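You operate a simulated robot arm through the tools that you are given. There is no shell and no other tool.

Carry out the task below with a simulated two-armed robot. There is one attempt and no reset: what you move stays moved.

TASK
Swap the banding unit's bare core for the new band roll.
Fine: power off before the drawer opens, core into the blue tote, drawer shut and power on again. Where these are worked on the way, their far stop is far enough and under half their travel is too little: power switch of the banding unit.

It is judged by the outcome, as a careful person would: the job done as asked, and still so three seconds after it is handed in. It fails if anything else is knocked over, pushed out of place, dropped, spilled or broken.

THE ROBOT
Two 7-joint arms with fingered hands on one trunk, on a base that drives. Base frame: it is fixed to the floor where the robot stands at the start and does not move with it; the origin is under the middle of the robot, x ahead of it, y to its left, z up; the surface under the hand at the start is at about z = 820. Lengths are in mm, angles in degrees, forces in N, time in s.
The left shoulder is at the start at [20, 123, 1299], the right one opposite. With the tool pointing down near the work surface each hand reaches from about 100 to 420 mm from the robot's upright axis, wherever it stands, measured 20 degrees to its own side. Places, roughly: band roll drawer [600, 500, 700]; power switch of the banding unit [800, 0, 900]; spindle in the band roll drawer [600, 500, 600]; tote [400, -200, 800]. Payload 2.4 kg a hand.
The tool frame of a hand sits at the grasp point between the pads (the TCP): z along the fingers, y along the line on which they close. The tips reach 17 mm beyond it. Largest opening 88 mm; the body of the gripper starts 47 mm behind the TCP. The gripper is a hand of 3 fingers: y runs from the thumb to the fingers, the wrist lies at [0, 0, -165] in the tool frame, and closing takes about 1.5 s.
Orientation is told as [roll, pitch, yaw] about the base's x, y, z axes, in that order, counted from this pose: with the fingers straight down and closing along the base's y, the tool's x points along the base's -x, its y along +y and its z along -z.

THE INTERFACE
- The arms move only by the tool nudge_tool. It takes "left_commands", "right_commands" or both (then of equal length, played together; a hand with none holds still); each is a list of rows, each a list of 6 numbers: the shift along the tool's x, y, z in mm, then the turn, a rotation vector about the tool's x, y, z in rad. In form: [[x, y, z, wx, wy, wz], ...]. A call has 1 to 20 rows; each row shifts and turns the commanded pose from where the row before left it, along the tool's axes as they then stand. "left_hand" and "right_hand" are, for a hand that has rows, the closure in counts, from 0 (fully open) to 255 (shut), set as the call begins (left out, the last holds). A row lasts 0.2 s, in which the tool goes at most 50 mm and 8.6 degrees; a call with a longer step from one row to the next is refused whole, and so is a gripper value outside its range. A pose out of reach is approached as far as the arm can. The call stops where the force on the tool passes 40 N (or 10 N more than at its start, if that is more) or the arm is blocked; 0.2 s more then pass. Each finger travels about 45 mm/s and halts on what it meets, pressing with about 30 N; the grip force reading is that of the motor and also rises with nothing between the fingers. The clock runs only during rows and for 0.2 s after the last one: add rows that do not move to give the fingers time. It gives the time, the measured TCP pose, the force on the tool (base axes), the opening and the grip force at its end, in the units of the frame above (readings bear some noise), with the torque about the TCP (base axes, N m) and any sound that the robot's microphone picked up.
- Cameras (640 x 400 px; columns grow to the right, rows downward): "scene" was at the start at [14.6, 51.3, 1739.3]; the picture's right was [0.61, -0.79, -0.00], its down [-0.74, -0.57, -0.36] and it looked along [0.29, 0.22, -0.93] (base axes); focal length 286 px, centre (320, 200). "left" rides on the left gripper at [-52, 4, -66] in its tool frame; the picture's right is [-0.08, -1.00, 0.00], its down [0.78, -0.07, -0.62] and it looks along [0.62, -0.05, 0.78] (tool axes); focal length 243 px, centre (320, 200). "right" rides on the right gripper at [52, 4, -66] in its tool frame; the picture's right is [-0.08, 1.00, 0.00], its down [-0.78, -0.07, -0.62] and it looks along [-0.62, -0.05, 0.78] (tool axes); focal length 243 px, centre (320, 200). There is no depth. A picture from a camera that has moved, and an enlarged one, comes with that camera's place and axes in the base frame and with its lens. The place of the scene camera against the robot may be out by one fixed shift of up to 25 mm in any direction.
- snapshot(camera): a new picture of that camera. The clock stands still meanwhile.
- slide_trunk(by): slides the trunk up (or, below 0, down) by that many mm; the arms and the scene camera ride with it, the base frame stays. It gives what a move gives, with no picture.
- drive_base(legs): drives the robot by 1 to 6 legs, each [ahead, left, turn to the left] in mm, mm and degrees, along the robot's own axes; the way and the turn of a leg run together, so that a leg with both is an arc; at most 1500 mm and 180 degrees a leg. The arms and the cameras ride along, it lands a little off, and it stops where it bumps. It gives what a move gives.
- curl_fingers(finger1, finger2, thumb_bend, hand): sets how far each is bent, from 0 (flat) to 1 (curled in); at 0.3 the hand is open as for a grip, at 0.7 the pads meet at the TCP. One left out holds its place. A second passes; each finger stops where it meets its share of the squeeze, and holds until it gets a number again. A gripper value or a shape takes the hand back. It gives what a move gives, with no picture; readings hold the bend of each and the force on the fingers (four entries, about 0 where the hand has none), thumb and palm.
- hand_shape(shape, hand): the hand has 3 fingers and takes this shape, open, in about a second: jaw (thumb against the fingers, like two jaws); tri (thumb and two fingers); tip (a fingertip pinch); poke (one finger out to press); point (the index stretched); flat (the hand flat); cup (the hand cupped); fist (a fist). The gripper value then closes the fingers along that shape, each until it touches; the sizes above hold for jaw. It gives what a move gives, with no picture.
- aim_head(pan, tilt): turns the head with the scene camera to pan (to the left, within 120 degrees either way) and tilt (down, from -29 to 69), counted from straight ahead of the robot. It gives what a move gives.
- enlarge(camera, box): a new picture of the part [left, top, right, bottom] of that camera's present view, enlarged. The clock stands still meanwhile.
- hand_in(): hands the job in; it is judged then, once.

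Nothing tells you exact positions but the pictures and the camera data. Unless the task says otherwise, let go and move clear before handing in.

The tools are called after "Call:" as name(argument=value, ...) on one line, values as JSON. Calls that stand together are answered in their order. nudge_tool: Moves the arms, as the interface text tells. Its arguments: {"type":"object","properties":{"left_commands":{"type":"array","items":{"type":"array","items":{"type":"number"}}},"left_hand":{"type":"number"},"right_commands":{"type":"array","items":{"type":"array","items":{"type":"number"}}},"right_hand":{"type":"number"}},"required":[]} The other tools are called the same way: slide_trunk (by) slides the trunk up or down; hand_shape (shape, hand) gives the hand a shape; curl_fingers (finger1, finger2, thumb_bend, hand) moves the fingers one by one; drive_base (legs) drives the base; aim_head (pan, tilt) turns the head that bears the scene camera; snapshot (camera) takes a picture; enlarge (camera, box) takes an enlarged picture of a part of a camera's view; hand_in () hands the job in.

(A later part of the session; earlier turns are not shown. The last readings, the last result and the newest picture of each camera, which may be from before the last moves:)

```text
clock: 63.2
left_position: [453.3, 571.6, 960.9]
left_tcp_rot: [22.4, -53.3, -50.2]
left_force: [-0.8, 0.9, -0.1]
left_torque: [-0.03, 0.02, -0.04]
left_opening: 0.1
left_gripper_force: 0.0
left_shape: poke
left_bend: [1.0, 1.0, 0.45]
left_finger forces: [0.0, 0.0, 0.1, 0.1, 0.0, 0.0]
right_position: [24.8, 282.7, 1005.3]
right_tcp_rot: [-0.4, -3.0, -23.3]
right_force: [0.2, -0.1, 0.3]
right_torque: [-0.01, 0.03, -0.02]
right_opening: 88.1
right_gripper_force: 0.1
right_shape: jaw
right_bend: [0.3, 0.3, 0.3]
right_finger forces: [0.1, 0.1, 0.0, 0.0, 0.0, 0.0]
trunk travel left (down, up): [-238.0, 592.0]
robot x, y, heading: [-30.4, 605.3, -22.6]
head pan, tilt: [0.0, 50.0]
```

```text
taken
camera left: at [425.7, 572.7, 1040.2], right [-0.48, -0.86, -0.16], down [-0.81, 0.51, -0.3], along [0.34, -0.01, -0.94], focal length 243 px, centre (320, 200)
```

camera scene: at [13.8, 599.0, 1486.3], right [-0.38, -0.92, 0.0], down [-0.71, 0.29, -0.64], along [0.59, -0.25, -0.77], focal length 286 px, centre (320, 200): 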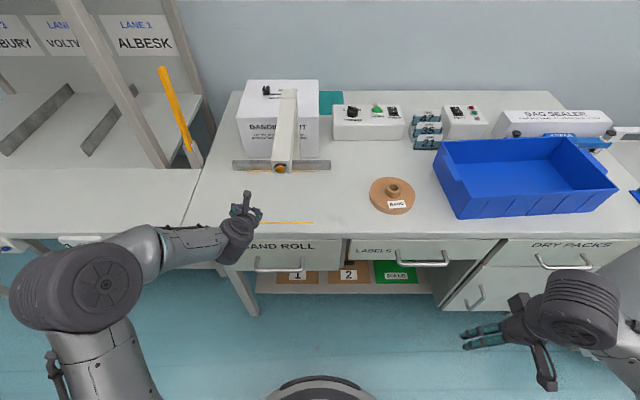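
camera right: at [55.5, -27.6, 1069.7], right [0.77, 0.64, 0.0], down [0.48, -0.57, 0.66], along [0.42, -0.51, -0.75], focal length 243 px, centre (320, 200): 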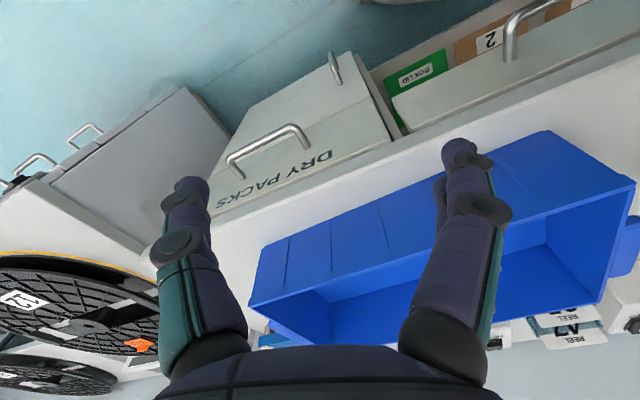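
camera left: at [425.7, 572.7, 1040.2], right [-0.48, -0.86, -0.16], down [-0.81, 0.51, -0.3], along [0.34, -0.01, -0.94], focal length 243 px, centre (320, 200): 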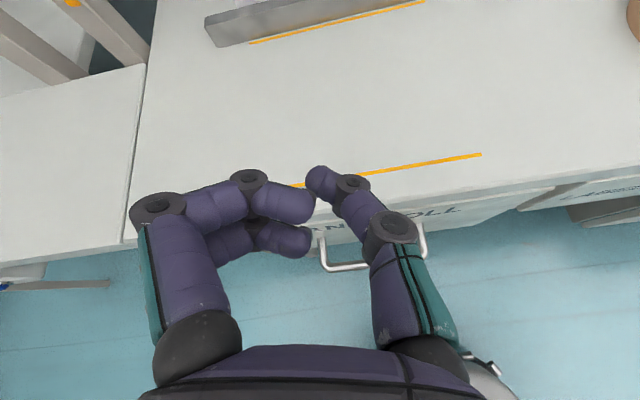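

Call:
enlarge(camera="scene", box=[225, 75, 345, 175])

Call:
enlarge(camera="scene", box=[210, 210, 370, 310])

Call:
enlarge(camera="left", box=[280, 180, 480, 300])

```text
4.00 times, centred on (285, 125) of scene
camera zoom: at [13.8, 599.0, 1486.3], right [-0.38, -0.92, 0.0], down [-0.71, 0.29, -0.64], along [0.59, -0.25, -0.77], focal length 1145 px, centre (460, 500)
```

zoom: 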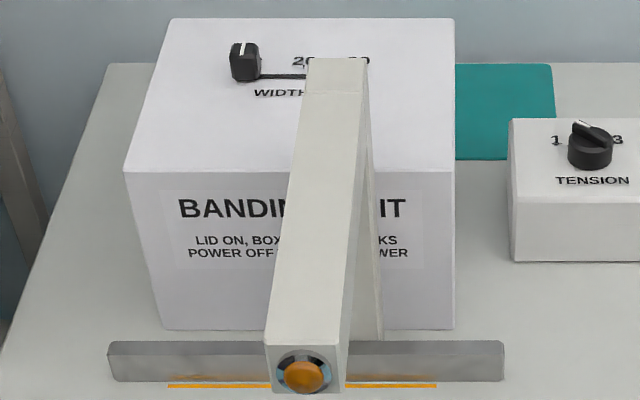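

```text
4.00 times, centred on (290, 260) of scene
camera zoom: at [13.8, 599.0, 1486.3], right [-0.38, -0.92, 0.0], down [-0.71, 0.29, -0.64], along [0.59, -0.25, -0.77], focal length 1145 px, centre (440, -40)
```

zoom: 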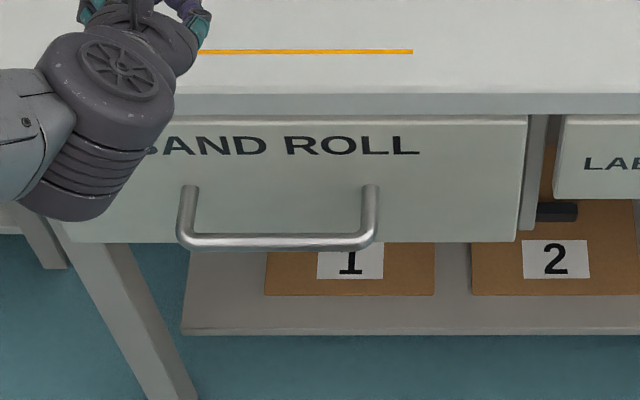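

```text
3.20 times, centred on (380, 240) of left
camera zoom: at [425.7, 572.7, 1040.2], right [-0.48, -0.86, -0.16], down [-0.81, 0.51, -0.3], along [0.34, -0.01, -0.94], focal length 776 px, centre (128, 72)
```

zoom: 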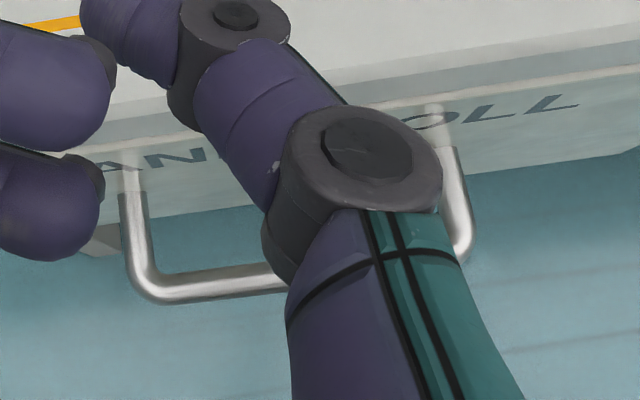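

The handle is a U-bar ~45 mm proud of the drawer face, bar near bench-depth 181, height ~675, centred at lateral 673. I open the hand in jaw shape and rotate it so the fingers can drop behind the bar.

Call:
hand_shape(hand="left", shape="jaw")

Call:
nudge_tool(left_commands=[[0, 0, 0, -0.036, -0.125, 0], [0, 0, 0, -0.036, -0.125, 0], [0, 0, 0, 0, 0, 0.143], [0, 0, 0, 0, 0, 0.143], [0, 0, 0, 0, 0, 0.143], [0, 0, 0, 0, 0, 0.143], [0, 0, 0, 0, 0, 0.143], [0, 0, 0, 0, 0, 0.143], [0, 0, 0, 0, 0, 0.143], [0, 0, 0, 0, 0, 0.143], [0, 0, 0, 0, 0, 0.143]])

Call:
snapshot(camera="left")

Call:
snapshot(camera="scene")

```text
clock: 64.1
left_position: [452.7, 571.6, 961.5]
left_tcp_rot: [22.4, -53.3, -50.2]
left_force: [-0.4, -0.2, -0.5]
left_torque: [0.02, 0.0, -0.03]
left_opening: 88.2
left_gripper_force: 0.0
left_shape: jaw
left_bend: [0.3, 0.3, 0.3]
left_finger forces: [0.0, 0.0, 0.1, 0.0, 0.1, 0.0]
right_position: [25.4, 281.5, 1004.7]
right_tcp_rot: [-0.4, -3.0, -23.3]
right_force: [0.0, -0.8, 0.2]
right_torque: [0.0, 0.03, -0.01]
right_opening: 88.1
right_gripper_force: 0.0
right_shape: jaw
right_bend: [0.3, 0.3, 0.3]
right_finger forces: [0.0, 0.1, 0.1, 0.0, 0.1, 0.0]
trunk travel left (down, up): [-238.0, 592.0]
robot x, y, heading: [-28.6, 605.2, -22.3]
head pan, tilt: [0.0, 50.0]
```

```text
clock: 66.5
left_position: [453.4, 570.7, 961.0]
left_tcp_rot: [71.5, -0.3, -113.0]
left_force: [-0.1, -0.4, -0.8]
left_torque: [0.0, -0.02, 0.0]
left_opening: 88.0
left_gripper_force: 0.1
left_shape: jaw
left_bend: [0.3, 0.3, 0.3]
left_finger forces: [0.1, 0.0, 0.0, 0.1, 0.0, 0.0]
right_position: [24.3, 282.2, 1005.0]
right_tcp_rot: [-0.4, -3.0, -23.3]
right_force: [-1.5, 0.1, -0.4]
right_torque: [0.01, -0.01, -0.01]
right_opening: 87.9
right_gripper_force: 0.1
right_shape: jaw
right_bend: [0.3, 0.3, 0.3]
right_finger forces: [0.0, 0.1, 0.0, 0.1, 0.0, 0.0]
trunk travel left (down, up): [-238.0, 592.0]
robot x, y, heading: [-30.4, 603.9, -22.6]
head pan, tilt: [0.0, 50.0]
```

```text
taken
camera left: at [377.6, 547.6, 986.6], right [-0.33, 0.04, -0.94], down [-0.26, 0.96, 0.13], along [0.91, 0.29, -0.3], focal length 243 px, centre (320, 200)
```

left: 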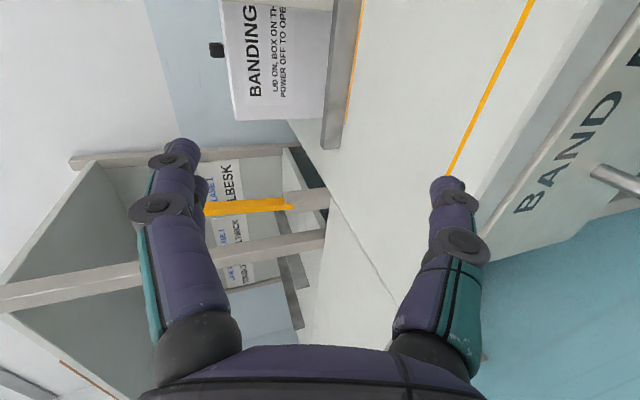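

```text
taken
camera scene: at [13.7, 598.8, 1486.3], right [-0.38, -0.92, 0.0], down [-0.71, 0.29, -0.64], along [0.59, -0.25, -0.77], focal length 286 px, centre (320, 200)
```

scene: 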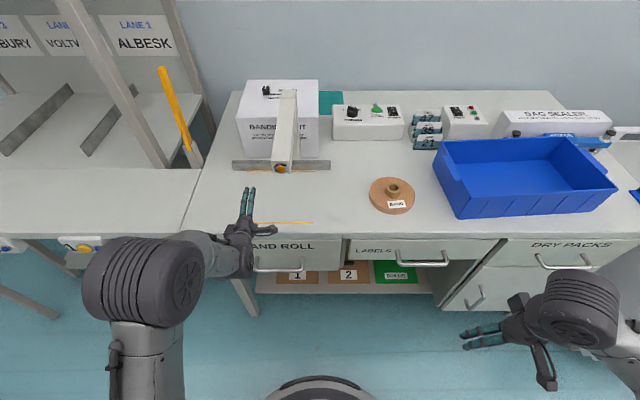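

Hand orientation is right: fingers above, thumb below, pointing at the drawer. I back off, align laterally with the handle and lower the trunk.

Call:
drive_base(legs=[[-120, -28, 0]])

Call:
slide_trunk(by=-225)

Call:
snapshot(camera="left")

Call:
snapshot(camera="scene")

```text
clock: 67.8
left_position: [329.8, 592.1, 961.7]
left_tcp_rot: [71.5, -0.4, -112.7]
left_force: [0.2, 0.1, -0.3]
left_torque: [0.01, 0.02, -0.01]
left_opening: 88.0
left_gripper_force: 0.0
left_shape: jaw
left_bend: [0.3, 0.3, 0.3]
left_finger forces: [0.0, 0.1, 0.1, 0.1, 0.1, 0.0]
right_position: [-98.1, 302.8, 1005.5]
right_tcp_rot: [-0.4, -3.0, -23.3]
right_force: [-0.8, -0.9, -0.4]
right_torque: [-0.03, 0.05, 0.0]
right_opening: 88.0
right_gripper_force: 0.0
right_shape: jaw
right_bend: [0.3, 0.3, 0.3]
right_finger forces: [0.1, 0.0, 0.0, 0.0, 0.0, 0.0]
trunk travel left (down, up): [-238.0, 592.0]
robot x, y, heading: [-154.3, 622.8, -22.5]
head pan, tilt: [0.0, 50.0]
```

```text
clock: 70.2
left_position: [330.8, 592.6, 735.9]
left_tcp_rot: [71.4, -0.4, -112.9]
left_force: [-0.3, -0.7, -0.6]
left_torque: [0.02, -0.02, 0.0]
left_opening: 88.0
left_gripper_force: 0.0
left_shape: jaw
left_bend: [0.3, 0.3, 0.3]
left_finger forces: [0.1, 0.0, 0.0, 0.1, 0.1, 0.1]
right_position: [-96.8, 302.4, 781.2]
right_tcp_rot: [-0.4, -2.9, -23.3]
right_force: [0.6, 0.3, 0.3]
right_torque: [-0.03, -0.01, 0.03]
right_opening: 87.7
right_gripper_force: 0.1
right_shape: jaw
right_bend: [0.3, 0.3, 0.3]
right_finger forces: [0.0, 0.1, 0.1, 0.1, 0.0, 0.0]
trunk travel left (down, up): [-13.0, 817.0]
robot x, y, heading: [-149.8, 623.4, -22.5]
head pan, tilt: [0.0, 50.0]
```

```text
taken
camera left: at [255.9, 567.8, 761.8], right [-0.33, 0.04, -0.94], down [-0.26, 0.96, 0.13], along [0.91, 0.29, -0.3], focal length 243 px, centre (320, 200)
```

left: 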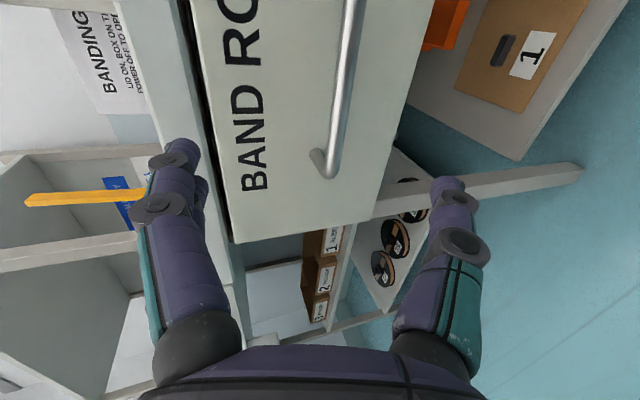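

```text
taken
camera scene: at [-108.0, 619.0, 1261.3], right [-0.38, -0.92, 0.0], down [-0.71, 0.29, -0.64], along [0.59, -0.25, -0.77], focal length 286 px, centre (320, 200)
```

scene: 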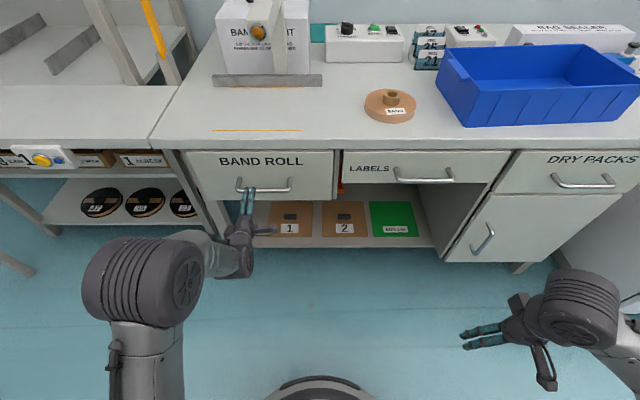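

The bar is at depth 181, height ~690, lateral 610–735; hand lateral 675 is good. Lowering to bar height and advancing with the jaw open.

Call:
nudge_tool(left_commands=[[0, -21.8, 7.3, 0, 0, 0], [0, -21.8, 7.3, 0, 0, 0], [0, 7.9, 23.7, 0, 0, 0], [0, 7.9, 23.7, 0, 0, 0]])

Call:
snapshot(camera="left")

```text
clock: 71.2
left_position: [376.5, 571.5, 688.6]
left_tcp_rot: [71.3, -0.3, -112.9]
left_force: [0.3, -0.3, -0.3]
left_torque: [-0.02, 0.02, -0.02]
left_opening: 87.8
left_gripper_force: 0.0
left_shape: jaw
left_bend: [0.3, 0.3, 0.3]
left_finger forces: [0.1, 0.0, 0.0, 0.1, 0.0, 0.0]
right_position: [-96.8, 301.6, 780.9]
right_tcp_rot: [-0.5, -3.0, -23.3]
right_force: [-0.9, 0.2, 0.4]
right_torque: [0.0, -0.02, 0.01]
right_opening: 87.9
right_gripper_force: 0.2
right_shape: jaw
right_bend: [0.3, 0.3, 0.3]
right_finger forces: [0.0, 0.1, 0.0, 0.0, 0.0, 0.0]
trunk travel left (down, up): [-13.0, 817.0]
robot x, y, heading: [-151.6, 625.2, -22.7]
head pan, tilt: [0.0, 50.0]
```

```text
taken
camera left: at [301.7, 547.9, 715.5], right [-0.33, 0.04, -0.94], down [-0.26, 0.96, 0.13], along [0.91, 0.29, -0.3], focal length 243 px, centre (320, 200)
```

left: 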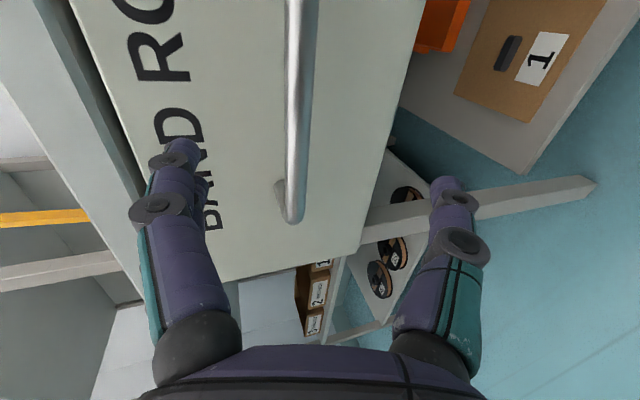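

Call:
nudge_tool(left_commands=[[0, 7.9, 23.7, 0, 0, 0], [0, 4.7, 14.2, 0, 0, 0], [0, 3.2, 9.5, 0, 0, 0]])

Call:
snapshot(camera="left")

```text
clock: 72.0
left_position: [423.4, 552.9, 688.9]
left_tcp_rot: [71.3, -0.4, -112.8]
left_force: [0.2, 0.8, 1.3]
left_torque: [-0.01, -0.01, -0.03]
left_opening: 88.0
left_gripper_force: 0.0
left_shape: jaw
left_bend: [0.3, 0.3, 0.3]
left_finger forces: [0.0, 0.1, 0.0, 0.0, 0.0, 0.0]
right_position: [-96.2, 303.1, 780.9]
right_tcp_rot: [-0.4, -2.9, -23.3]
right_force: [-0.7, -0.3, 0.4]
right_torque: [0.02, 0.0, -0.03]
right_opening: 87.8
right_gripper_force: 0.0
right_shape: jaw
right_bend: [0.3, 0.3, 0.3]
right_finger forces: [0.0, 0.0, 0.1, 0.0, 0.0, 0.0]
trunk travel left (down, up): [-13.0, 817.0]
robot x, y, heading: [-150.4, 624.0, -22.7]
head pan, tilt: [0.0, 50.0]
```

```text
taken
camera left: at [349.3, 529.4, 714.5], right [-0.33, 0.04, -0.94], down [-0.26, 0.96, 0.13], along [0.91, 0.29, -0.3], focal length 243 px, centre (320, 200)
```

left: 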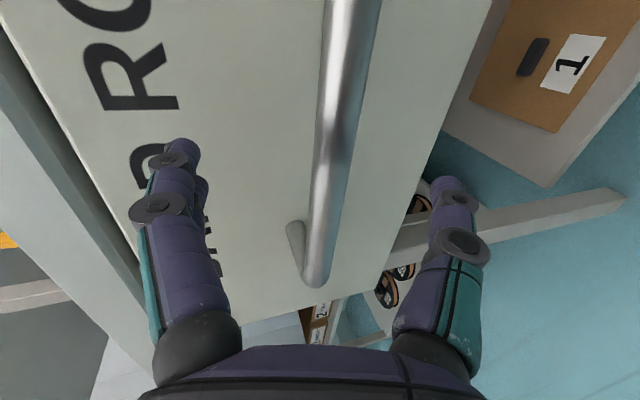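

The bar lies squarely between the fingers and thumb. Closing.

Call:
nudge_tool(left_commands=[[0, 0, 0, 0, 0, 0], [0, 0, 0, 0, 0, 0], [0, 0, 0, 0, 0, 0], [0, 0, 0, 0, 0, 0], [0, 0, 0, 0, 0, 0], [0, 0, 0, 0, 0, 0], [0, 0, 0, 0, 0, 0], [0, 0, 0, 0, 0, 0]], left_hand=230)

Call:
snapshot(camera="left")

```text
clock: 73.8
left_position: [424.9, 553.5, 689.5]
left_tcp_rot: [71.5, -0.3, -112.8]
left_force: [-1.9, 1.0, -2.3]
left_torque: [0.04, 0.04, -0.03]
left_opening: 10.0
left_gripper_force: 0.1
left_shape: jaw
left_bend: [0.72, 0.72, 0.7]
left_finger forces: [0.0, 0.1, 0.1, 0.0, 2.8, 0.1]
right_position: [-97.2, 302.2, 781.2]
right_tcp_rot: [-0.4, -2.9, -23.3]
right_force: [-0.9, -0.1, -0.2]
right_torque: [-0.05, -0.01, 0.06]
right_opening: 88.0
right_gripper_force: 0.1
right_shape: jaw
right_bend: [0.3, 0.3, 0.3]
right_finger forces: [0.0, 0.0, 0.1, 0.0, 0.1, 0.0]
trunk travel left (down, up): [-13.0, 817.0]
robot x, y, heading: [-153.1, 622.9, -22.4]
head pan, tilt: [0.0, 50.0]
```

```text
taken
camera left: at [349.1, 529.5, 714.2], right [-0.33, 0.04, -0.94], down [-0.26, 0.96, 0.13], along [0.91, 0.29, -0.3], focal length 243 px, centre (320, 200)
```

left: 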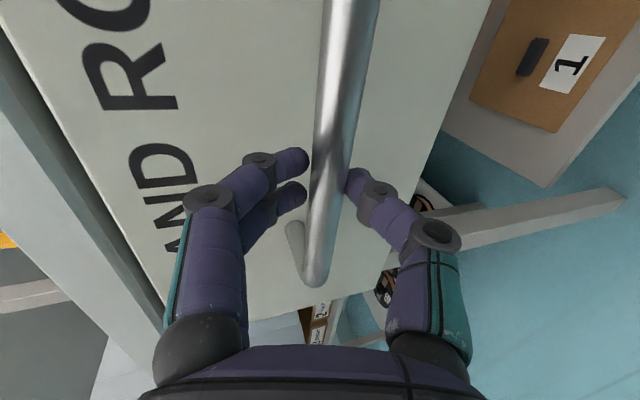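

Call:
nudge_tool(left_commands=[[0, 0, 0, 0, 0, 0], [0, 0, 0, 0, 0, 0], [0, 0, 0, 0, 0, 0], [0, 0, 0, 0, 0, 0], [0, 0, 0, 0, 0, 0]], left_hand=255)

Call:
snapshot(camera="left")

```text
clock: 75.0
left_position: [425.0, 551.7, 688.9]
left_tcp_rot: [71.4, -0.4, -112.9]
left_force: [3.2, -0.9, -1.9]
left_torque: [0.01, 0.01, 0.01]
left_opening: 7.1
left_gripper_force: 29.8
left_shape: jaw
left_bend: [0.71, 0.7, 0.7]
left_finger forces: [13.3, 13.3, 0.0, 0.1, 27.3, 0.0]
right_position: [-95.9, 302.6, 780.1]
right_tcp_rot: [-0.3, -2.9, -23.2]
right_force: [0.1, -0.4, -0.2]
right_torque: [0.0, 0.03, 0.02]
right_opening: 87.9
right_gripper_force: 0.1
right_shape: jaw
right_bend: [0.3, 0.3, 0.3]
right_finger forces: [0.0, 0.0, 0.1, 0.0, 0.0, 0.1]
trunk travel left (down, up): [-13.0, 817.0]
robot x, y, heading: [-148.0, 623.8, -22.7]
head pan, tilt: [0.0, 50.0]
```

```text
taken
camera left: at [349.4, 529.4, 714.2], right [-0.33, 0.04, -0.94], down [-0.26, 0.96, 0.13], along [0.91, 0.29, -0.3], focal length 243 px, centre (320, 200)
```

left: 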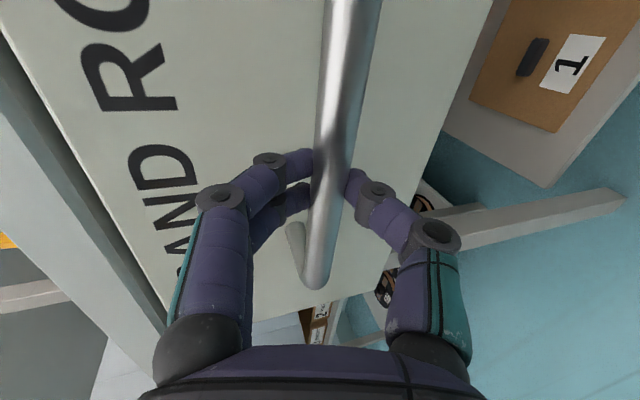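

Firm grip on the bar. Gently pulling with the arm first to test that the drawer moves.

Call:
nudge_tool(left_commands=[[0, -3.2, -9.5, 0, 0, 0], [0, -3.2, -9.5, 0, 0, 0], [0, -3.2, -9.5, 0, 0, 0], [0, -3.2, -9.5, 0, 0, 0]])

Call:
snapshot(camera="left")

```text
clock: 76.0
left_position: [386.7, 569.4, 688.2]
left_tcp_rot: [71.2, -0.4, -112.8]
left_force: [2.0, 2.1, -3.0]
left_torque: [0.03, 0.0, 0.05]
left_opening: 6.7
left_gripper_force: 30.2
left_shape: jaw
left_bend: [0.7, 0.7, 0.7]
left_finger forces: [13.1, 13.1, 0.1, 0.0, 28.7, 0.0]
right_position: [-97.6, 302.0, 780.4]
right_tcp_rot: [-0.4, -3.0, -23.4]
right_force: [0.6, 0.1, -0.5]
right_torque: [0.01, 0.0, -0.01]
right_opening: 87.7
right_gripper_force: 0.1
right_shape: jaw
right_bend: [0.3, 0.3, 0.3]
right_finger forces: [0.0, 0.1, 0.0, 0.1, 0.0, 0.0]
trunk travel left (down, up): [-13.0, 817.0]
robot x, y, heading: [-148.7, 624.5, -22.7]
head pan, tilt: [0.0, 50.0]
```

```text
taken
camera left: at [310.4, 545.2, 714.2], right [-0.33, 0.04, -0.94], down [-0.26, 0.96, 0.13], along [0.91, 0.29, -0.31], focal length 243 px, centre (320, 200)
```

left: 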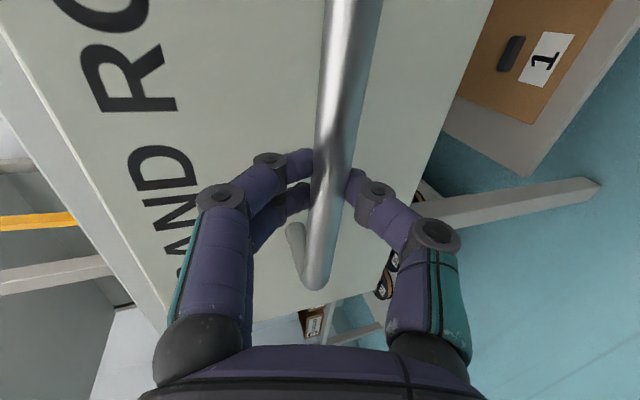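

The drawer follows smoothly. Now pulling further by driving the base back.

Call:
drive_base(legs=[[-150, 0, 0]])

Call:
snapshot(camera="scene")

```text
clock: 77.3
left_position: [246.9, 626.2, 688.8]
left_tcp_rot: [71.3, -0.4, -112.8]
left_force: [-0.1, -1.3, -4.4]
left_torque: [0.04, 0.04, -0.04]
left_opening: 6.9
left_gripper_force: 29.9
left_shape: jaw
left_bend: [0.71, 0.71, 0.7]
left_finger forces: [13.7, 13.7, 0.0, 0.0, 30.9, 0.0]
right_position: [-234.3, 360.4, 780.1]
right_tcp_rot: [-0.4, -2.9, -23.2]
right_force: [-0.2, -0.1, -0.3]
right_torque: [-0.01, 0.0, 0.01]
right_opening: 88.2
right_gripper_force: 0.1
right_shape: jaw
right_bend: [0.3, 0.3, 0.3]
right_finger forces: [0.1, 0.0, 0.0, 0.0, 0.0, 0.1]
trunk travel left (down, up): [-13.0, 817.0]
robot x, y, heading: [-292.5, 680.9, -22.4]
head pan, tilt: [0.0, 50.0]
```

```text
taken
camera scene: at [-245.8, 676.5, 1261.2], right [-0.38, -0.92, 0.0], down [-0.71, 0.29, -0.64], along [0.59, -0.25, -0.77], focal length 286 px, centre (320, 200)
```

scene: 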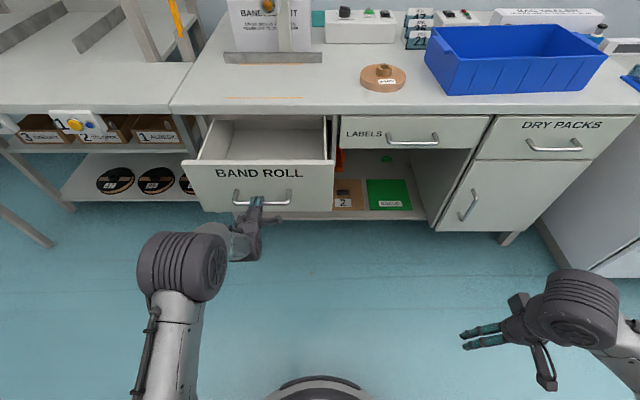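

Call:
drive_base(legs=[[-90, 0, 0]])

Call:
snapshot(camera="scene")

```text
clock: 78.5
left_position: [162.0, 661.1, 688.6]
left_tcp_rot: [71.3, -0.5, -112.7]
left_force: [-0.4, -3.7, -4.5]
left_torque: [-0.06, 0.05, -0.07]
left_opening: 6.4
left_gripper_force: 30.7
left_shape: jaw
left_bend: [0.71, 0.71, 0.7]
left_finger forces: [13.7, 13.7, 0.0, 0.1, 30.8, 0.1]
right_position: [-319.0, 395.5, 779.3]
right_tcp_rot: [-0.5, -3.1, -23.1]
right_force: [0.2, 0.4, -0.7]
right_torque: [0.0, 0.0, 0.01]
right_opening: 88.0
right_gripper_force: 0.0
right_shape: jaw
right_bend: [0.3, 0.3, 0.3]
right_finger forces: [0.0, 0.1, 0.1, 0.1, 0.0, 0.1]
trunk travel left (down, up): [-13.0, 817.0]
robot x, y, heading: [-375.2, 718.4, -22.4]
head pan, tilt: [0.0, 50.0]
```

```text
taken
camera scene: at [-331.5, 711.7, 1261.2], right [-0.38, -0.92, 0.0], down [-0.71, 0.29, -0.64], along [0.59, -0.25, -0.77], focal length 286 px, centre (320, 200)
```

scene: 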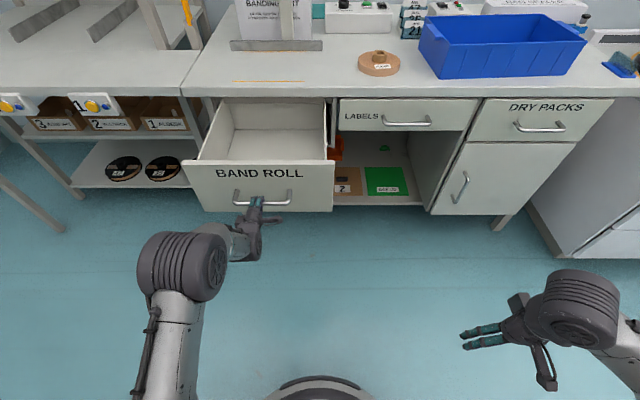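

The drawer is ~285 mm open. I release the handle, back the hand off and raise the trunk to look inside.

Call:
nudge_tool(left_commands=[[0, 0, 0, 0, 0, 0], [0, 0, 0, 0, 0, 0], [0, 0, 0, 0, 0, 0], [0, 0, 0, 0, 0, 0], [0, 0, 0, 0, 0, 0], [0, -7.9, -23.7, 0, 0, 0], [0, -7.9, -23.7, 0, 0, 0], [0, -7.9, -23.7, 0, 0, 0]], left_hand=0)

Call:
slide_trunk(by=350)

Call:
aim_head(pan=15, tilt=60)

Call:
snapshot(camera="scene")

Call:
snapshot(camera="left")

```text
clock: 80.2
left_position: [91.6, 690.4, 689.7]
left_tcp_rot: [71.4, -0.4, -112.7]
left_force: [-0.2, 0.3, 0.0]
left_torque: [-0.03, 0.0, 0.03]
left_opening: 87.9
left_gripper_force: 0.0
left_shape: jaw
left_bend: [0.3, 0.3, 0.3]
left_finger forces: [0.0, 0.1, 0.1, 0.1, 0.1, 0.1]
right_position: [-321.1, 395.9, 781.4]
right_tcp_rot: [-0.4, -3.0, -23.2]
right_force: [-0.3, -0.4, -0.1]
right_torque: [-0.01, 0.0, 0.01]
right_opening: 87.8
right_gripper_force: 0.0
right_shape: jaw
right_bend: [0.3, 0.3, 0.3]
right_finger forces: [0.0, 0.0, 0.1, 0.0, 0.0, 0.1]
trunk travel left (down, up): [-13.0, 817.0]
robot x, y, heading: [-375.8, 719.7, -22.5]
head pan, tilt: [0.0, 50.0]
```

```text
clock: 83.7
left_position: [92.1, 690.4, 1038.5]
left_tcp_rot: [71.4, -0.4, -112.7]
left_force: [0.6, -0.9, 0.2]
left_torque: [0.03, 0.05, 0.0]
left_opening: 87.6
left_gripper_force: 0.0
left_shape: jaw
left_bend: [0.3, 0.3, 0.3]
left_finger forces: [0.0, 0.0, 0.0, 0.0, 0.1, 0.0]
right_position: [-319.4, 395.9, 1130.2]
right_tcp_rot: [-0.5, -3.0, -23.1]
right_force: [0.0, -0.3, 0.1]
right_torque: [0.0, 0.01, 0.0]
right_opening: 88.0
right_gripper_force: 0.1
right_shape: jaw
right_bend: [0.3, 0.3, 0.3]
right_finger forces: [0.0, 0.0, 0.0, 0.0, 0.0, 0.0]
trunk travel left (down, up): [-363.0, 467.0]
robot x, y, heading: [-372.7, 717.9, -22.3]
head pan, tilt: [0.0, 50.0]
```

```text
clock: 84.4
left_position: [92.8, 690.3, 1040.0]
left_tcp_rot: [71.4, -0.3, -112.7]
left_force: [0.0, -0.7, -0.3]
left_torque: [-0.01, -0.01, 0.01]
left_opening: 87.7
left_gripper_force: 0.0
left_shape: jaw
left_bend: [0.3, 0.3, 0.3]
left_finger forces: [0.0, 0.1, 0.0, 0.0, 0.0, 0.1]
right_position: [-321.4, 395.6, 1130.8]
right_tcp_rot: [-0.4, -2.9, -23.2]
right_force: [0.0, 0.0, 0.1]
right_torque: [0.01, 0.02, 0.02]
right_opening: 88.1
right_gripper_force: 0.1
right_shape: jaw
right_bend: [0.3, 0.3, 0.3]
right_finger forces: [0.0, 0.1, 0.0, 0.1, 0.0, 0.0]
trunk travel left (down, up): [-363.0, 467.0]
robot x, y, heading: [-377.2, 717.6, -22.7]
head pan, tilt: [15.0, 60.0]
```

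```text
taken
camera scene: at [-337.0, 732.8, 1598.7], right [-0.13, -0.99, 0.0], down [-0.86, 0.11, -0.5], along [0.5, -0.07, -0.87], focal length 286 px, centre (320, 200)
```

scene: 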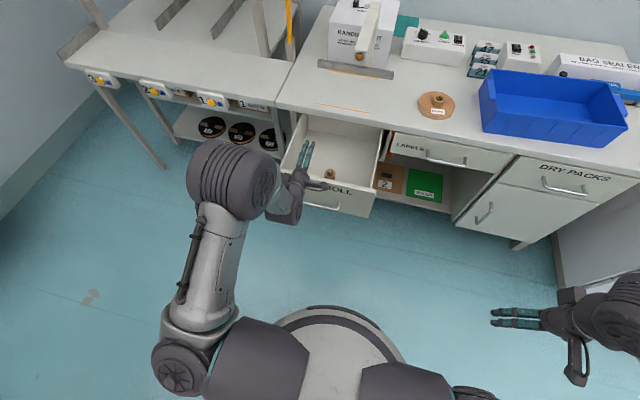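

```text
taken
camera left: at [17.2, 667.0, 1064.0], right [-0.33, 0.04, -0.94], down [-0.26, 0.96, 0.13], along [0.91, 0.29, -0.3], focal length 243 px, centre (320, 200)
```

left: 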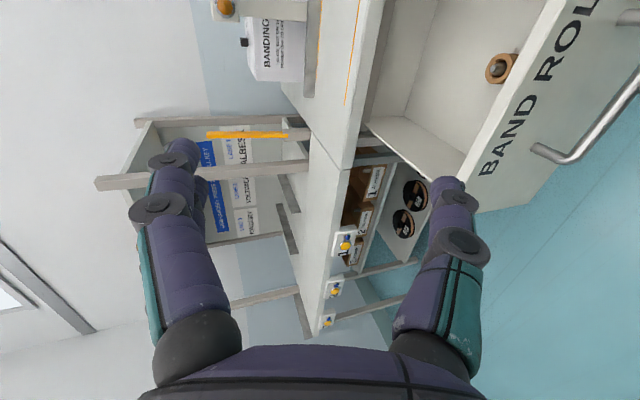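

I can see the bare core on the spindle near the drawer front. Zooming in.

Call:
enlarge(camera="left", box=[400, 0, 600, 140])

Call:
enlarge(camera="scene", box=[260, 90, 420, 220])

```text
2.86 times, centred on (500, 70) of left
camera zoom: at [17.2, 667.0, 1064.0], right [-0.33, 0.04, -0.94], down [-0.26, 0.96, 0.13], along [0.91, 0.29, -0.3], focal length 693 px, centre (-194, 571)
```

zoom: 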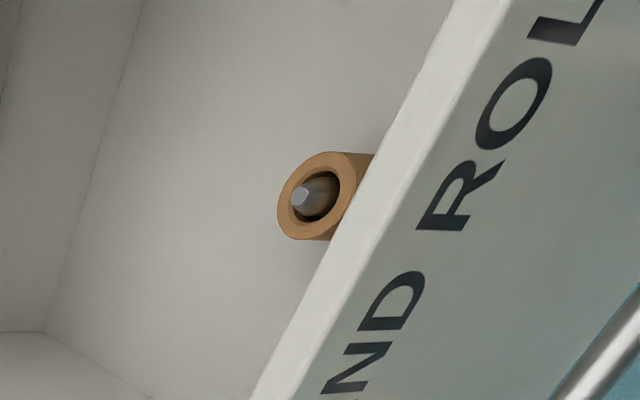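

```text
3.08 times, centred on (340, 155) of scene
camera zoom: at [-337.0, 732.8, 1598.7], right [-0.13, -0.99, 0.0], down [-0.86, 0.11, -0.5], along [0.5, -0.07, -0.87], focal length 880 px, centre (258, 338)
```

zoom: 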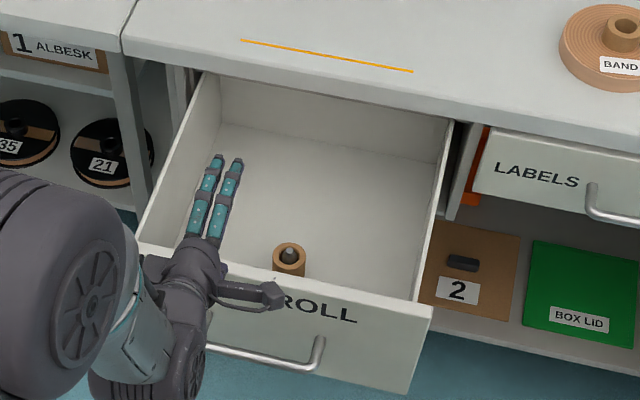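

The core sits on an upright spindle near bench (70, 676) with the drawer open. I turn the left hand back to point straight down.

Call:
nudge_tool(left_commands=[[0, 0, 0, 0, 0, -0.143], [0, 0, 0, 0, 0, -0.143], [0, 0, 0, 0, 0, -0.143], [0, 0, 0, 0, 0, -0.143], [0, 0, 0, 0, 0, -0.143], [0, 0, 0, 0, 0, -0.143], [0, 0, 0, 0, 0, -0.143], [0, 0, 0, 0, 0, -0.143], [0, 0, 0, 0, 0, -0.143], [0, 0, 0, 0, 0, -0.143], [0, 0, 0, 0, 0, -0.143], [0, 0, 0, 0, 0.1386, 0], [0, 0, 0, 0, 0.1386, 0], [0, 0, 0, 0, 0.1386, 0], [0, 0, 0, 0, 0.1386, 0], [0, 0, 0, 0, 0.1386, 0], [0, 0, 0, 0, 0.1386, 0], [0, 0, 0, 0, 0.1386, 0], [0, 0, 0, 0, 0.1386, 0], [0, 0, 0, 0, 0.1386, 0]])

Call:
snapshot(camera="left")

```text
clock: 88.6
left_position: [92.6, 690.0, 1038.7]
left_tcp_rot: [-0.5, 0.3, -22.8]
left_force: [0.1, 0.7, 0.0]
left_torque: [-0.01, -0.02, -0.02]
left_opening: 87.9
left_gripper_force: 0.1
left_shape: jaw
left_bend: [0.3, 0.3, 0.3]
left_finger forces: [0.1, 0.0, 0.1, 0.1, 0.1, 0.1]
right_position: [-319.8, 395.1, 1130.4]
right_tcp_rot: [-0.5, -2.9, -23.2]
right_force: [0.6, -0.2, 0.0]
right_torque: [0.04, -0.01, 0.02]
right_opening: 88.0
right_gripper_force: 0.0
right_shape: jaw
right_bend: [0.3, 0.3, 0.3]
right_finger forces: [0.0, 0.0, 0.0, 0.1, 0.1, 0.0]
trunk travel left (down, up): [-363.0, 467.0]
robot x, y, heading: [-373.0, 718.0, -22.6]
head pan, tilt: [15.0, 60.0]
```

```text
taken
camera left: at [143.8, 675.5, 1103.4], right [-0.31, -0.95, 0.01], down [-0.74, 0.24, 0.63], along [-0.6, 0.19, -0.78], focal length 243 px, centre (320, 200)
```

left: 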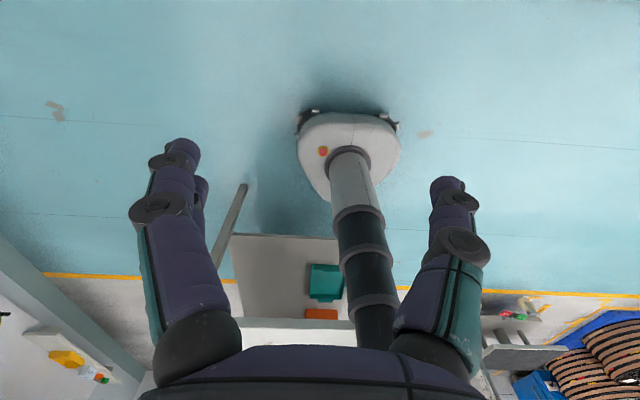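

Hand points down. Retracting it a bit and driving up to the open drawer.

Call:
nudge_tool(left_commands=[[36, -13, 0, 0, 0, 0], [36, -13, 0, 0, 0, 0], [36, -14, 0, 0, 0, 0]])

Call:
drive_base(legs=[[355, 45, 0]])

Call:
aim_head(pan=10, tilt=65)

Call:
snapshot(camera="scene")

Call:
snapshot(camera="left")

```text
clock: 89.4
left_position: [-23.2, 694.9, 1039.9]
left_tcp_rot: [-0.5, 0.1, -22.7]
left_force: [0.0, -0.3, 0.5]
left_torque: [0.01, 0.01, -0.02]
left_opening: 87.7
left_gripper_force: 0.0
left_shape: jaw
left_bend: [0.3, 0.3, 0.3]
left_finger forces: [0.1, 0.1, 0.0, 0.0, 0.1, 0.0]
right_position: [-319.8, 395.6, 1130.6]
right_tcp_rot: [-0.4, -3.0, -23.2]
right_force: [1.2, -0.8, -0.6]
right_torque: [0.02, 0.01, 0.02]
right_opening: 87.8
right_gripper_force: 0.0
right_shape: jaw
right_bend: [0.3, 0.3, 0.3]
right_finger forces: [0.1, 0.1, 0.0, 0.0, 0.1, 0.1]
trunk travel left (down, up): [-363.0, 467.0]
robot x, y, heading: [-375.7, 712.6, -22.5]
head pan, tilt: [15.0, 60.0]
```

```text
clock: 91.8
left_position: [330.6, 593.0, 1040.1]
left_tcp_rot: [-0.5, 0.0, -23.2]
left_force: [-0.5, 0.0, 0.4]
left_torque: [0.0, 0.01, 0.0]
left_opening: 87.8
left_gripper_force: 0.0
left_shape: jaw
left_bend: [0.3, 0.3, 0.3]
left_finger forces: [0.1, 0.0, 0.0, 0.0, 0.0, 0.0]
right_position: [30.8, 296.4, 1130.1]
right_tcp_rot: [-0.4, -2.9, -23.5]
right_force: [-0.6, 0.4, -0.5]
right_torque: [-0.02, -0.01, -0.01]
right_opening: 88.0
right_gripper_force: 0.2
right_shape: jaw
right_bend: [0.3, 0.3, 0.3]
right_finger forces: [0.1, 0.0, 0.0, 0.1, 0.0, 0.0]
trunk travel left (down, up): [-363.0, 467.0]
robot x, y, heading: [-22.6, 616.8, -22.8]
head pan, tilt: [15.0, 60.0]
```

```text
clock: 92.4
left_position: [329.8, 592.9, 1037.9]
left_tcp_rot: [-0.6, 0.2, -23.2]
left_force: [-0.2, 0.6, 0.3]
left_torque: [0.02, -0.01, 0.0]
left_opening: 87.6
left_gripper_force: 0.1
left_shape: jaw
left_bend: [0.3, 0.3, 0.3]
left_finger forces: [0.0, 0.0, 0.0, 0.1, 0.0, 0.0]
right_position: [30.4, 295.2, 1130.2]
right_tcp_rot: [-0.4, -3.0, -23.6]
right_force: [0.1, -0.7, 1.1]
right_torque: [0.0, 0.02, 0.0]
right_opening: 88.1
right_gripper_force: 0.1
right_shape: jaw
right_bend: [0.3, 0.3, 0.3]
right_finger forces: [0.0, 0.1, 0.0, 0.1, 0.1, 0.0]
trunk travel left (down, up): [-363.0, 467.0]
robot x, y, heading: [-24.2, 617.7, -23.0]
head pan, tilt: [10.0, 65.0]
```

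```text
taken
camera scene: at [9.0, 629.2, 1593.2], right [-0.22, -0.97, 0.0], down [-0.88, 0.2, -0.42], along [0.41, -0.09, -0.91], focal length 286 px, centre (320, 200)
```

scene: 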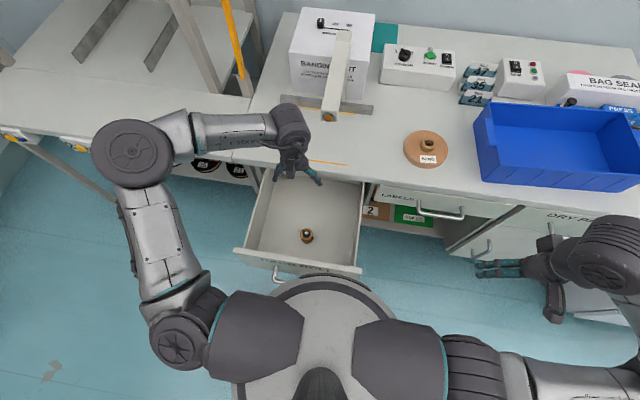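

```text
taken
camera left: at [381.1, 577.2, 1105.5], right [-0.31, -0.95, 0.01], down [-0.74, 0.25, 0.62], along [-0.59, 0.19, -0.78], focal length 243 px, centre (320, 200)
```

left: 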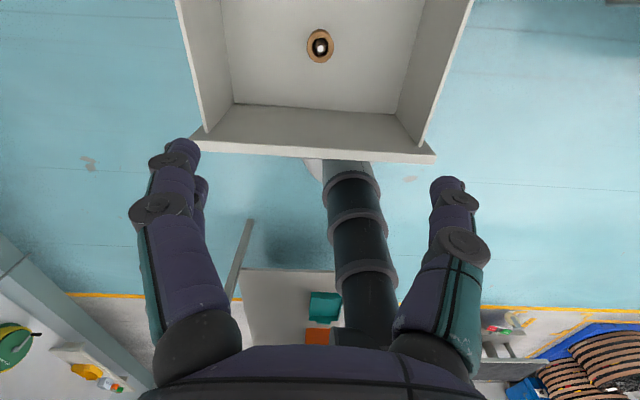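

I have a direct view of the core with its bright spindle tip; it is at about (333, 590), top near z 650, nearly under the hand. Moving a bit closer, then lowering the hand in stages.

Call:
drive_base(legs=[[35, 0, 0]])

Call:
slide_trunk(by=-45)

Call:
nudge_tool(left_commands=[[33, 0, 20, 0, 0, 0], [0, 0, 40, 0, 0, 0], [0, 0, 40, 0, 0, 0], [0, 0, 40, 0, 0, 0], [0, 0, 40, 0, 0, 0]])

Call:
snapshot(camera="left")

Call:
snapshot(camera="scene")

```text
clock: 93.3
left_position: [362.8, 577.7, 1039.0]
left_tcp_rot: [-0.4, 0.3, -23.1]
left_force: [-0.6, -0.2, -0.4]
left_torque: [-0.03, 0.0, 0.02]
left_opening: 88.2
left_gripper_force: 0.2
left_shape: jaw
left_bend: [0.3, 0.3, 0.3]
left_finger forces: [0.0, 0.0, 0.0, 0.0, 0.0, 0.0]
right_position: [64.5, 281.6, 1130.1]
right_tcp_rot: [-0.5, -2.9, -23.5]
right_force: [0.7, 0.3, 0.3]
right_torque: [-0.02, -0.01, 0.03]
right_opening: 88.1
right_gripper_force: 0.0
right_shape: jaw
right_bend: [0.3, 0.3, 0.3]
right_finger forces: [0.1, 0.0, 0.1, 0.0, 0.0, 0.0]
trunk travel left (down, up): [-363.0, 467.0]
robot x, y, heading: [7.5, 598.4, -22.9]
head pan, tilt: [10.0, 65.0]
```

```text
clock: 94.2
left_position: [363.1, 578.9, 994.9]
left_tcp_rot: [-0.5, 0.1, -23.0]
left_force: [0.3, -0.7, -0.1]
left_torque: [-0.03, -0.01, -0.04]
left_opening: 88.0
left_gripper_force: 0.1
left_shape: jaw
left_bend: [0.3, 0.3, 0.3]
left_finger forces: [0.0, 0.0, 0.0, 0.0, 0.1, 0.1]
right_position: [62.2, 283.0, 1085.8]
right_tcp_rot: [-0.4, -3.0, -23.6]
right_force: [0.0, -0.1, -1.1]
right_torque: [0.02, 0.0, 0.0]
right_opening: 88.1
right_gripper_force: 0.0
right_shape: jaw
right_bend: [0.3, 0.3, 0.3]
right_finger forces: [0.0, 0.1, 0.1, 0.0, 0.0, 0.1]
trunk travel left (down, up): [-318.0, 512.0]
robot x, y, heading: [7.9, 604.7, -22.7]
head pan, tilt: [10.0, 65.0]
```

```text
clock: 95.4
left_position: [331.9, 593.4, 814.3]
left_tcp_rot: [-0.5, 0.1, -23.2]
left_force: [-0.1, 0.2, -0.4]
left_torque: [0.02, 0.01, 0.0]
left_opening: 88.1
left_gripper_force: 0.0
left_shape: jaw
left_bend: [0.3, 0.3, 0.3]
left_finger forces: [0.0, 0.0, 0.0, 0.0, 0.0, 0.1]
right_position: [63.6, 282.9, 1086.0]
right_tcp_rot: [-0.4, -3.0, -23.6]
right_force: [-0.6, 0.3, 0.7]
right_torque: [-0.02, -0.04, -0.04]
right_opening: 88.1
right_gripper_force: 0.2
right_shape: jaw
right_bend: [0.3, 0.3, 0.3]
right_finger forces: [0.1, 0.1, 0.0, 0.0, 0.1, 0.1]
trunk travel left (down, up): [-318.0, 512.0]
robot x, y, heading: [12.3, 603.6, -22.7]
head pan, tilt: [10.0, 65.0]
```

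```text
taken
camera left: at [383.3, 577.9, 879.7], right [-0.31, -0.95, 0.01], down [-0.74, 0.25, 0.62], along [-0.59, 0.19, -0.78], focal length 243 px, centre (320, 200)
```

left: 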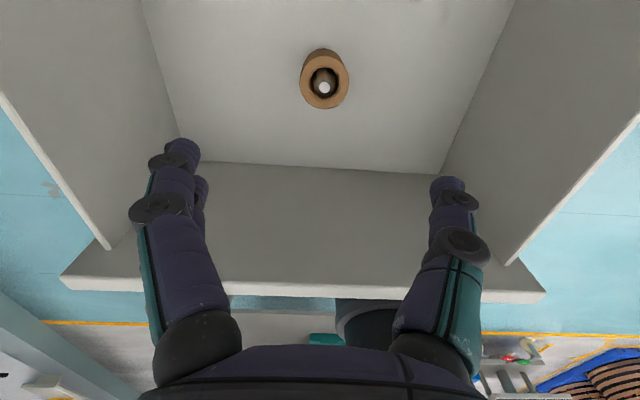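

```text
taken
camera scene: at [41.7, 615.3, 1548.1], right [-0.22, -0.97, 0.0], down [-0.88, 0.2, -0.42], along [0.41, -0.09, -0.91], focal length 286 px, centre (320, 200)
```

scene: 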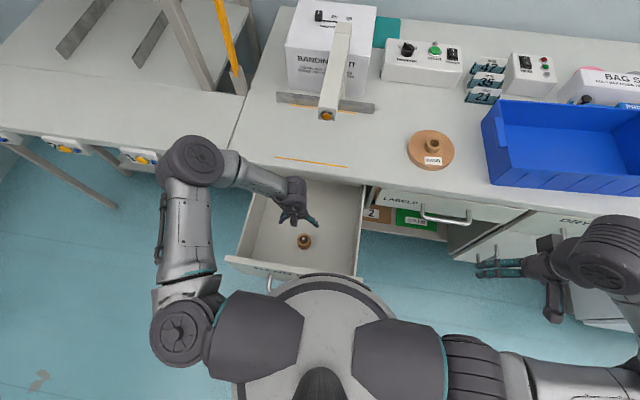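

Core top centre at about (334.5, 589.3, 668). Centering and descending further.

Call:
nudge_tool(left_commands=[[-4, -2.7, 30, 0, 0, 0], [0, 0, 40, 0, 0, 0], [0, 0, 35, 0, 0, 0]])

Call:
snapshot(camera="left")

Call:
snapshot(camera="scene")

```text
clock: 96.2
left_position: [334.6, 586.4, 710.2]
left_tcp_rot: [-0.5, 0.1, -23.1]
left_force: [-0.5, -0.4, 0.0]
left_torque: [0.01, 0.02, 0.01]
left_opening: 88.0
left_gripper_force: 0.0
left_shape: jaw
left_bend: [0.3, 0.3, 0.3]
left_finger forces: [0.1, 0.0, 0.0, 0.0, 0.0, 0.0]
right_position: [63.0, 283.0, 1084.8]
right_tcp_rot: [-0.3, -3.0, -23.6]
right_force: [-0.5, -0.7, -0.3]
right_torque: [0.03, 0.02, -0.02]
right_opening: 88.2
right_gripper_force: 0.0
right_shape: jaw
right_bend: [0.3, 0.3, 0.3]
right_finger forces: [0.0, 0.1, 0.0, 0.0, 0.0, 0.0]
trunk travel left (down, up): [-318.0, 512.0]
robot x, y, heading: [9.6, 600.6, -23.1]
head pan, tilt: [10.0, 65.0]
```

```text
taken
camera left: at [385.9, 571.2, 775.5], right [-0.31, -0.95, 0.01], down [-0.74, 0.25, 0.62], along [-0.59, 0.19, -0.78], focal length 243 px, centre (320, 200)
```

left: 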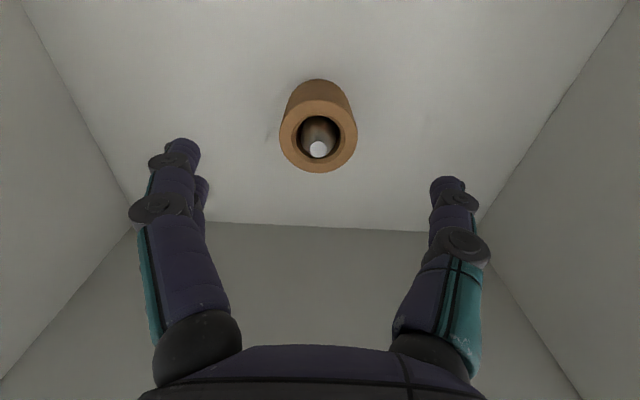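

```text
taken
camera scene: at [41.6, 615.3, 1548.1], right [-0.22, -0.97, 0.0], down [-0.88, 0.2, -0.42], along [0.41, -0.09, -0.91], focal length 286 px, centre (320, 200)
```

scene: 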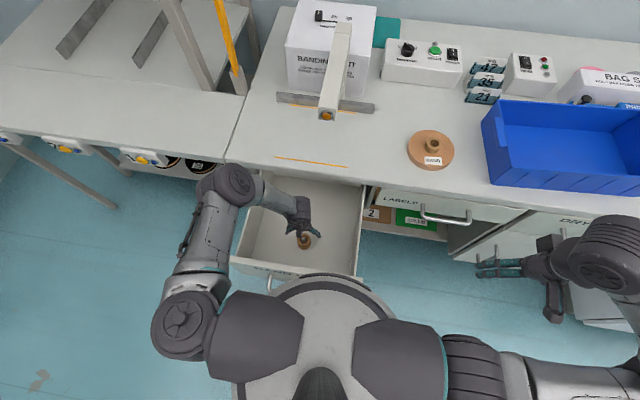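

Descending to straddle the core.

Call:
nudge_tool(left_commands=[[2, 2, 26, 0, 0, 0], [0, 0, 26, 0, 0, 0], [0, 0, 24, 0, 0, 0]])

Call:
snapshot(camera="left")

```text
clock: 97.0
left_position: [331.9, 589.0, 633.8]
left_tcp_rot: [-0.5, 0.0, -23.1]
left_force: [-0.6, -0.4, -0.5]
left_torque: [0.0, -0.01, -0.02]
left_opening: 88.2
left_gripper_force: 0.1
left_shape: jaw
left_bend: [0.3, 0.3, 0.3]
left_finger forces: [0.0, 0.0, 0.0, 0.1, 0.0, 0.0]
right_position: [63.2, 282.2, 1085.1]
right_tcp_rot: [-0.4, -3.0, -23.6]
right_force: [-0.2, 0.0, 0.1]
right_torque: [0.01, -0.03, 0.03]
right_opening: 87.7
right_gripper_force: 0.2
right_shape: jaw
right_bend: [0.3, 0.3, 0.3]
right_finger forces: [0.1, 0.1, 0.0, 0.1, 0.0, 0.0]
trunk travel left (down, up): [-318.0, 512.0]
robot x, y, heading: [8.0, 606.4, -23.3]
head pan, tilt: [10.0, 65.0]
```

```text
taken
camera left: at [382.5, 573.4, 699.4], right [-0.31, -0.95, 0.01], down [-0.74, 0.25, 0.62], along [-0.59, 0.19, -0.78], focal length 243 px, centre (320, 200)
```

left: 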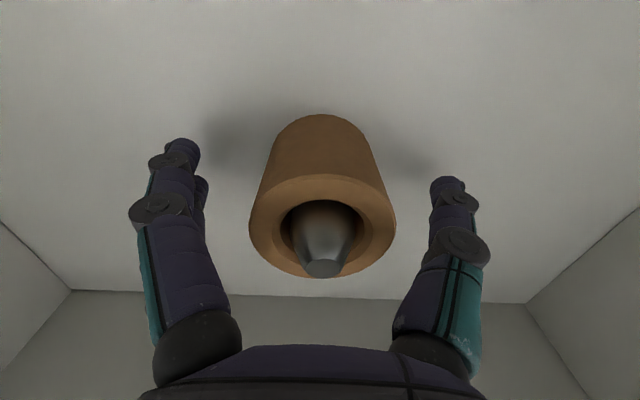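

Core centred between the fingers. Closing on it.

Call:
nudge_tool(left_commands=[[0, 0, 4, 0, 0, 0], [0, 0, 0, 0, 0, 0], [0, 0, 0, 0, 0, 0], [0, 0, 0, 0, 0, 0], [0, 0, 0, 0, 0, 0], [0, 0, 0, 0, 0, 0], [0, 0, 0, 0, 0, 0], [0, 0, 0, 0, 0, 0]], left_hand=255)

Call:
snapshot(camera="left")

```text
clock: 98.8
left_position: [331.2, 588.5, 629.1]
left_tcp_rot: [-0.4, 0.2, -23.1]
left_force: [0.7, -0.4, -0.4]
left_torque: [-0.01, 0.0, -0.01]
left_opening: 35.6
left_gripper_force: 30.0
left_shape: jaw
left_bend: [0.73, 0.74, 0.7]
left_finger forces: [14.2, 14.3, 0.0, 0.1, 27.2, 0.0]
right_position: [63.4, 281.2, 1084.7]
right_tcp_rot: [-0.3, -3.0, -23.6]
right_force: [-0.3, 0.4, 0.8]
right_torque: [0.01, 0.0, -0.01]
right_opening: 88.1
right_gripper_force: 0.0
right_shape: jaw
right_bend: [0.3, 0.3, 0.3]
right_finger forces: [0.0, 0.0, 0.0, 0.0, 0.0, 0.0]
trunk travel left (down, up): [-318.0, 512.0]
robot x, y, heading: [9.2, 601.9, -22.6]
head pan, tilt: [10.0, 65.0]
```

```text
taken
camera left: at [382.8, 573.3, 695.6], right [-0.31, -0.95, 0.01], down [-0.74, 0.25, 0.62], along [-0.59, 0.19, -0.78], focal length 243 px, centre (320, 200)
```

left: 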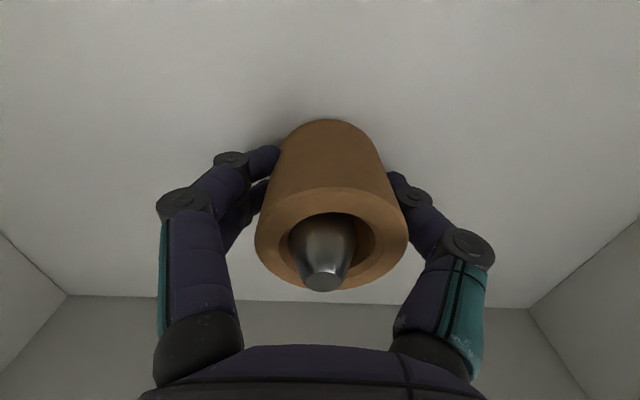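

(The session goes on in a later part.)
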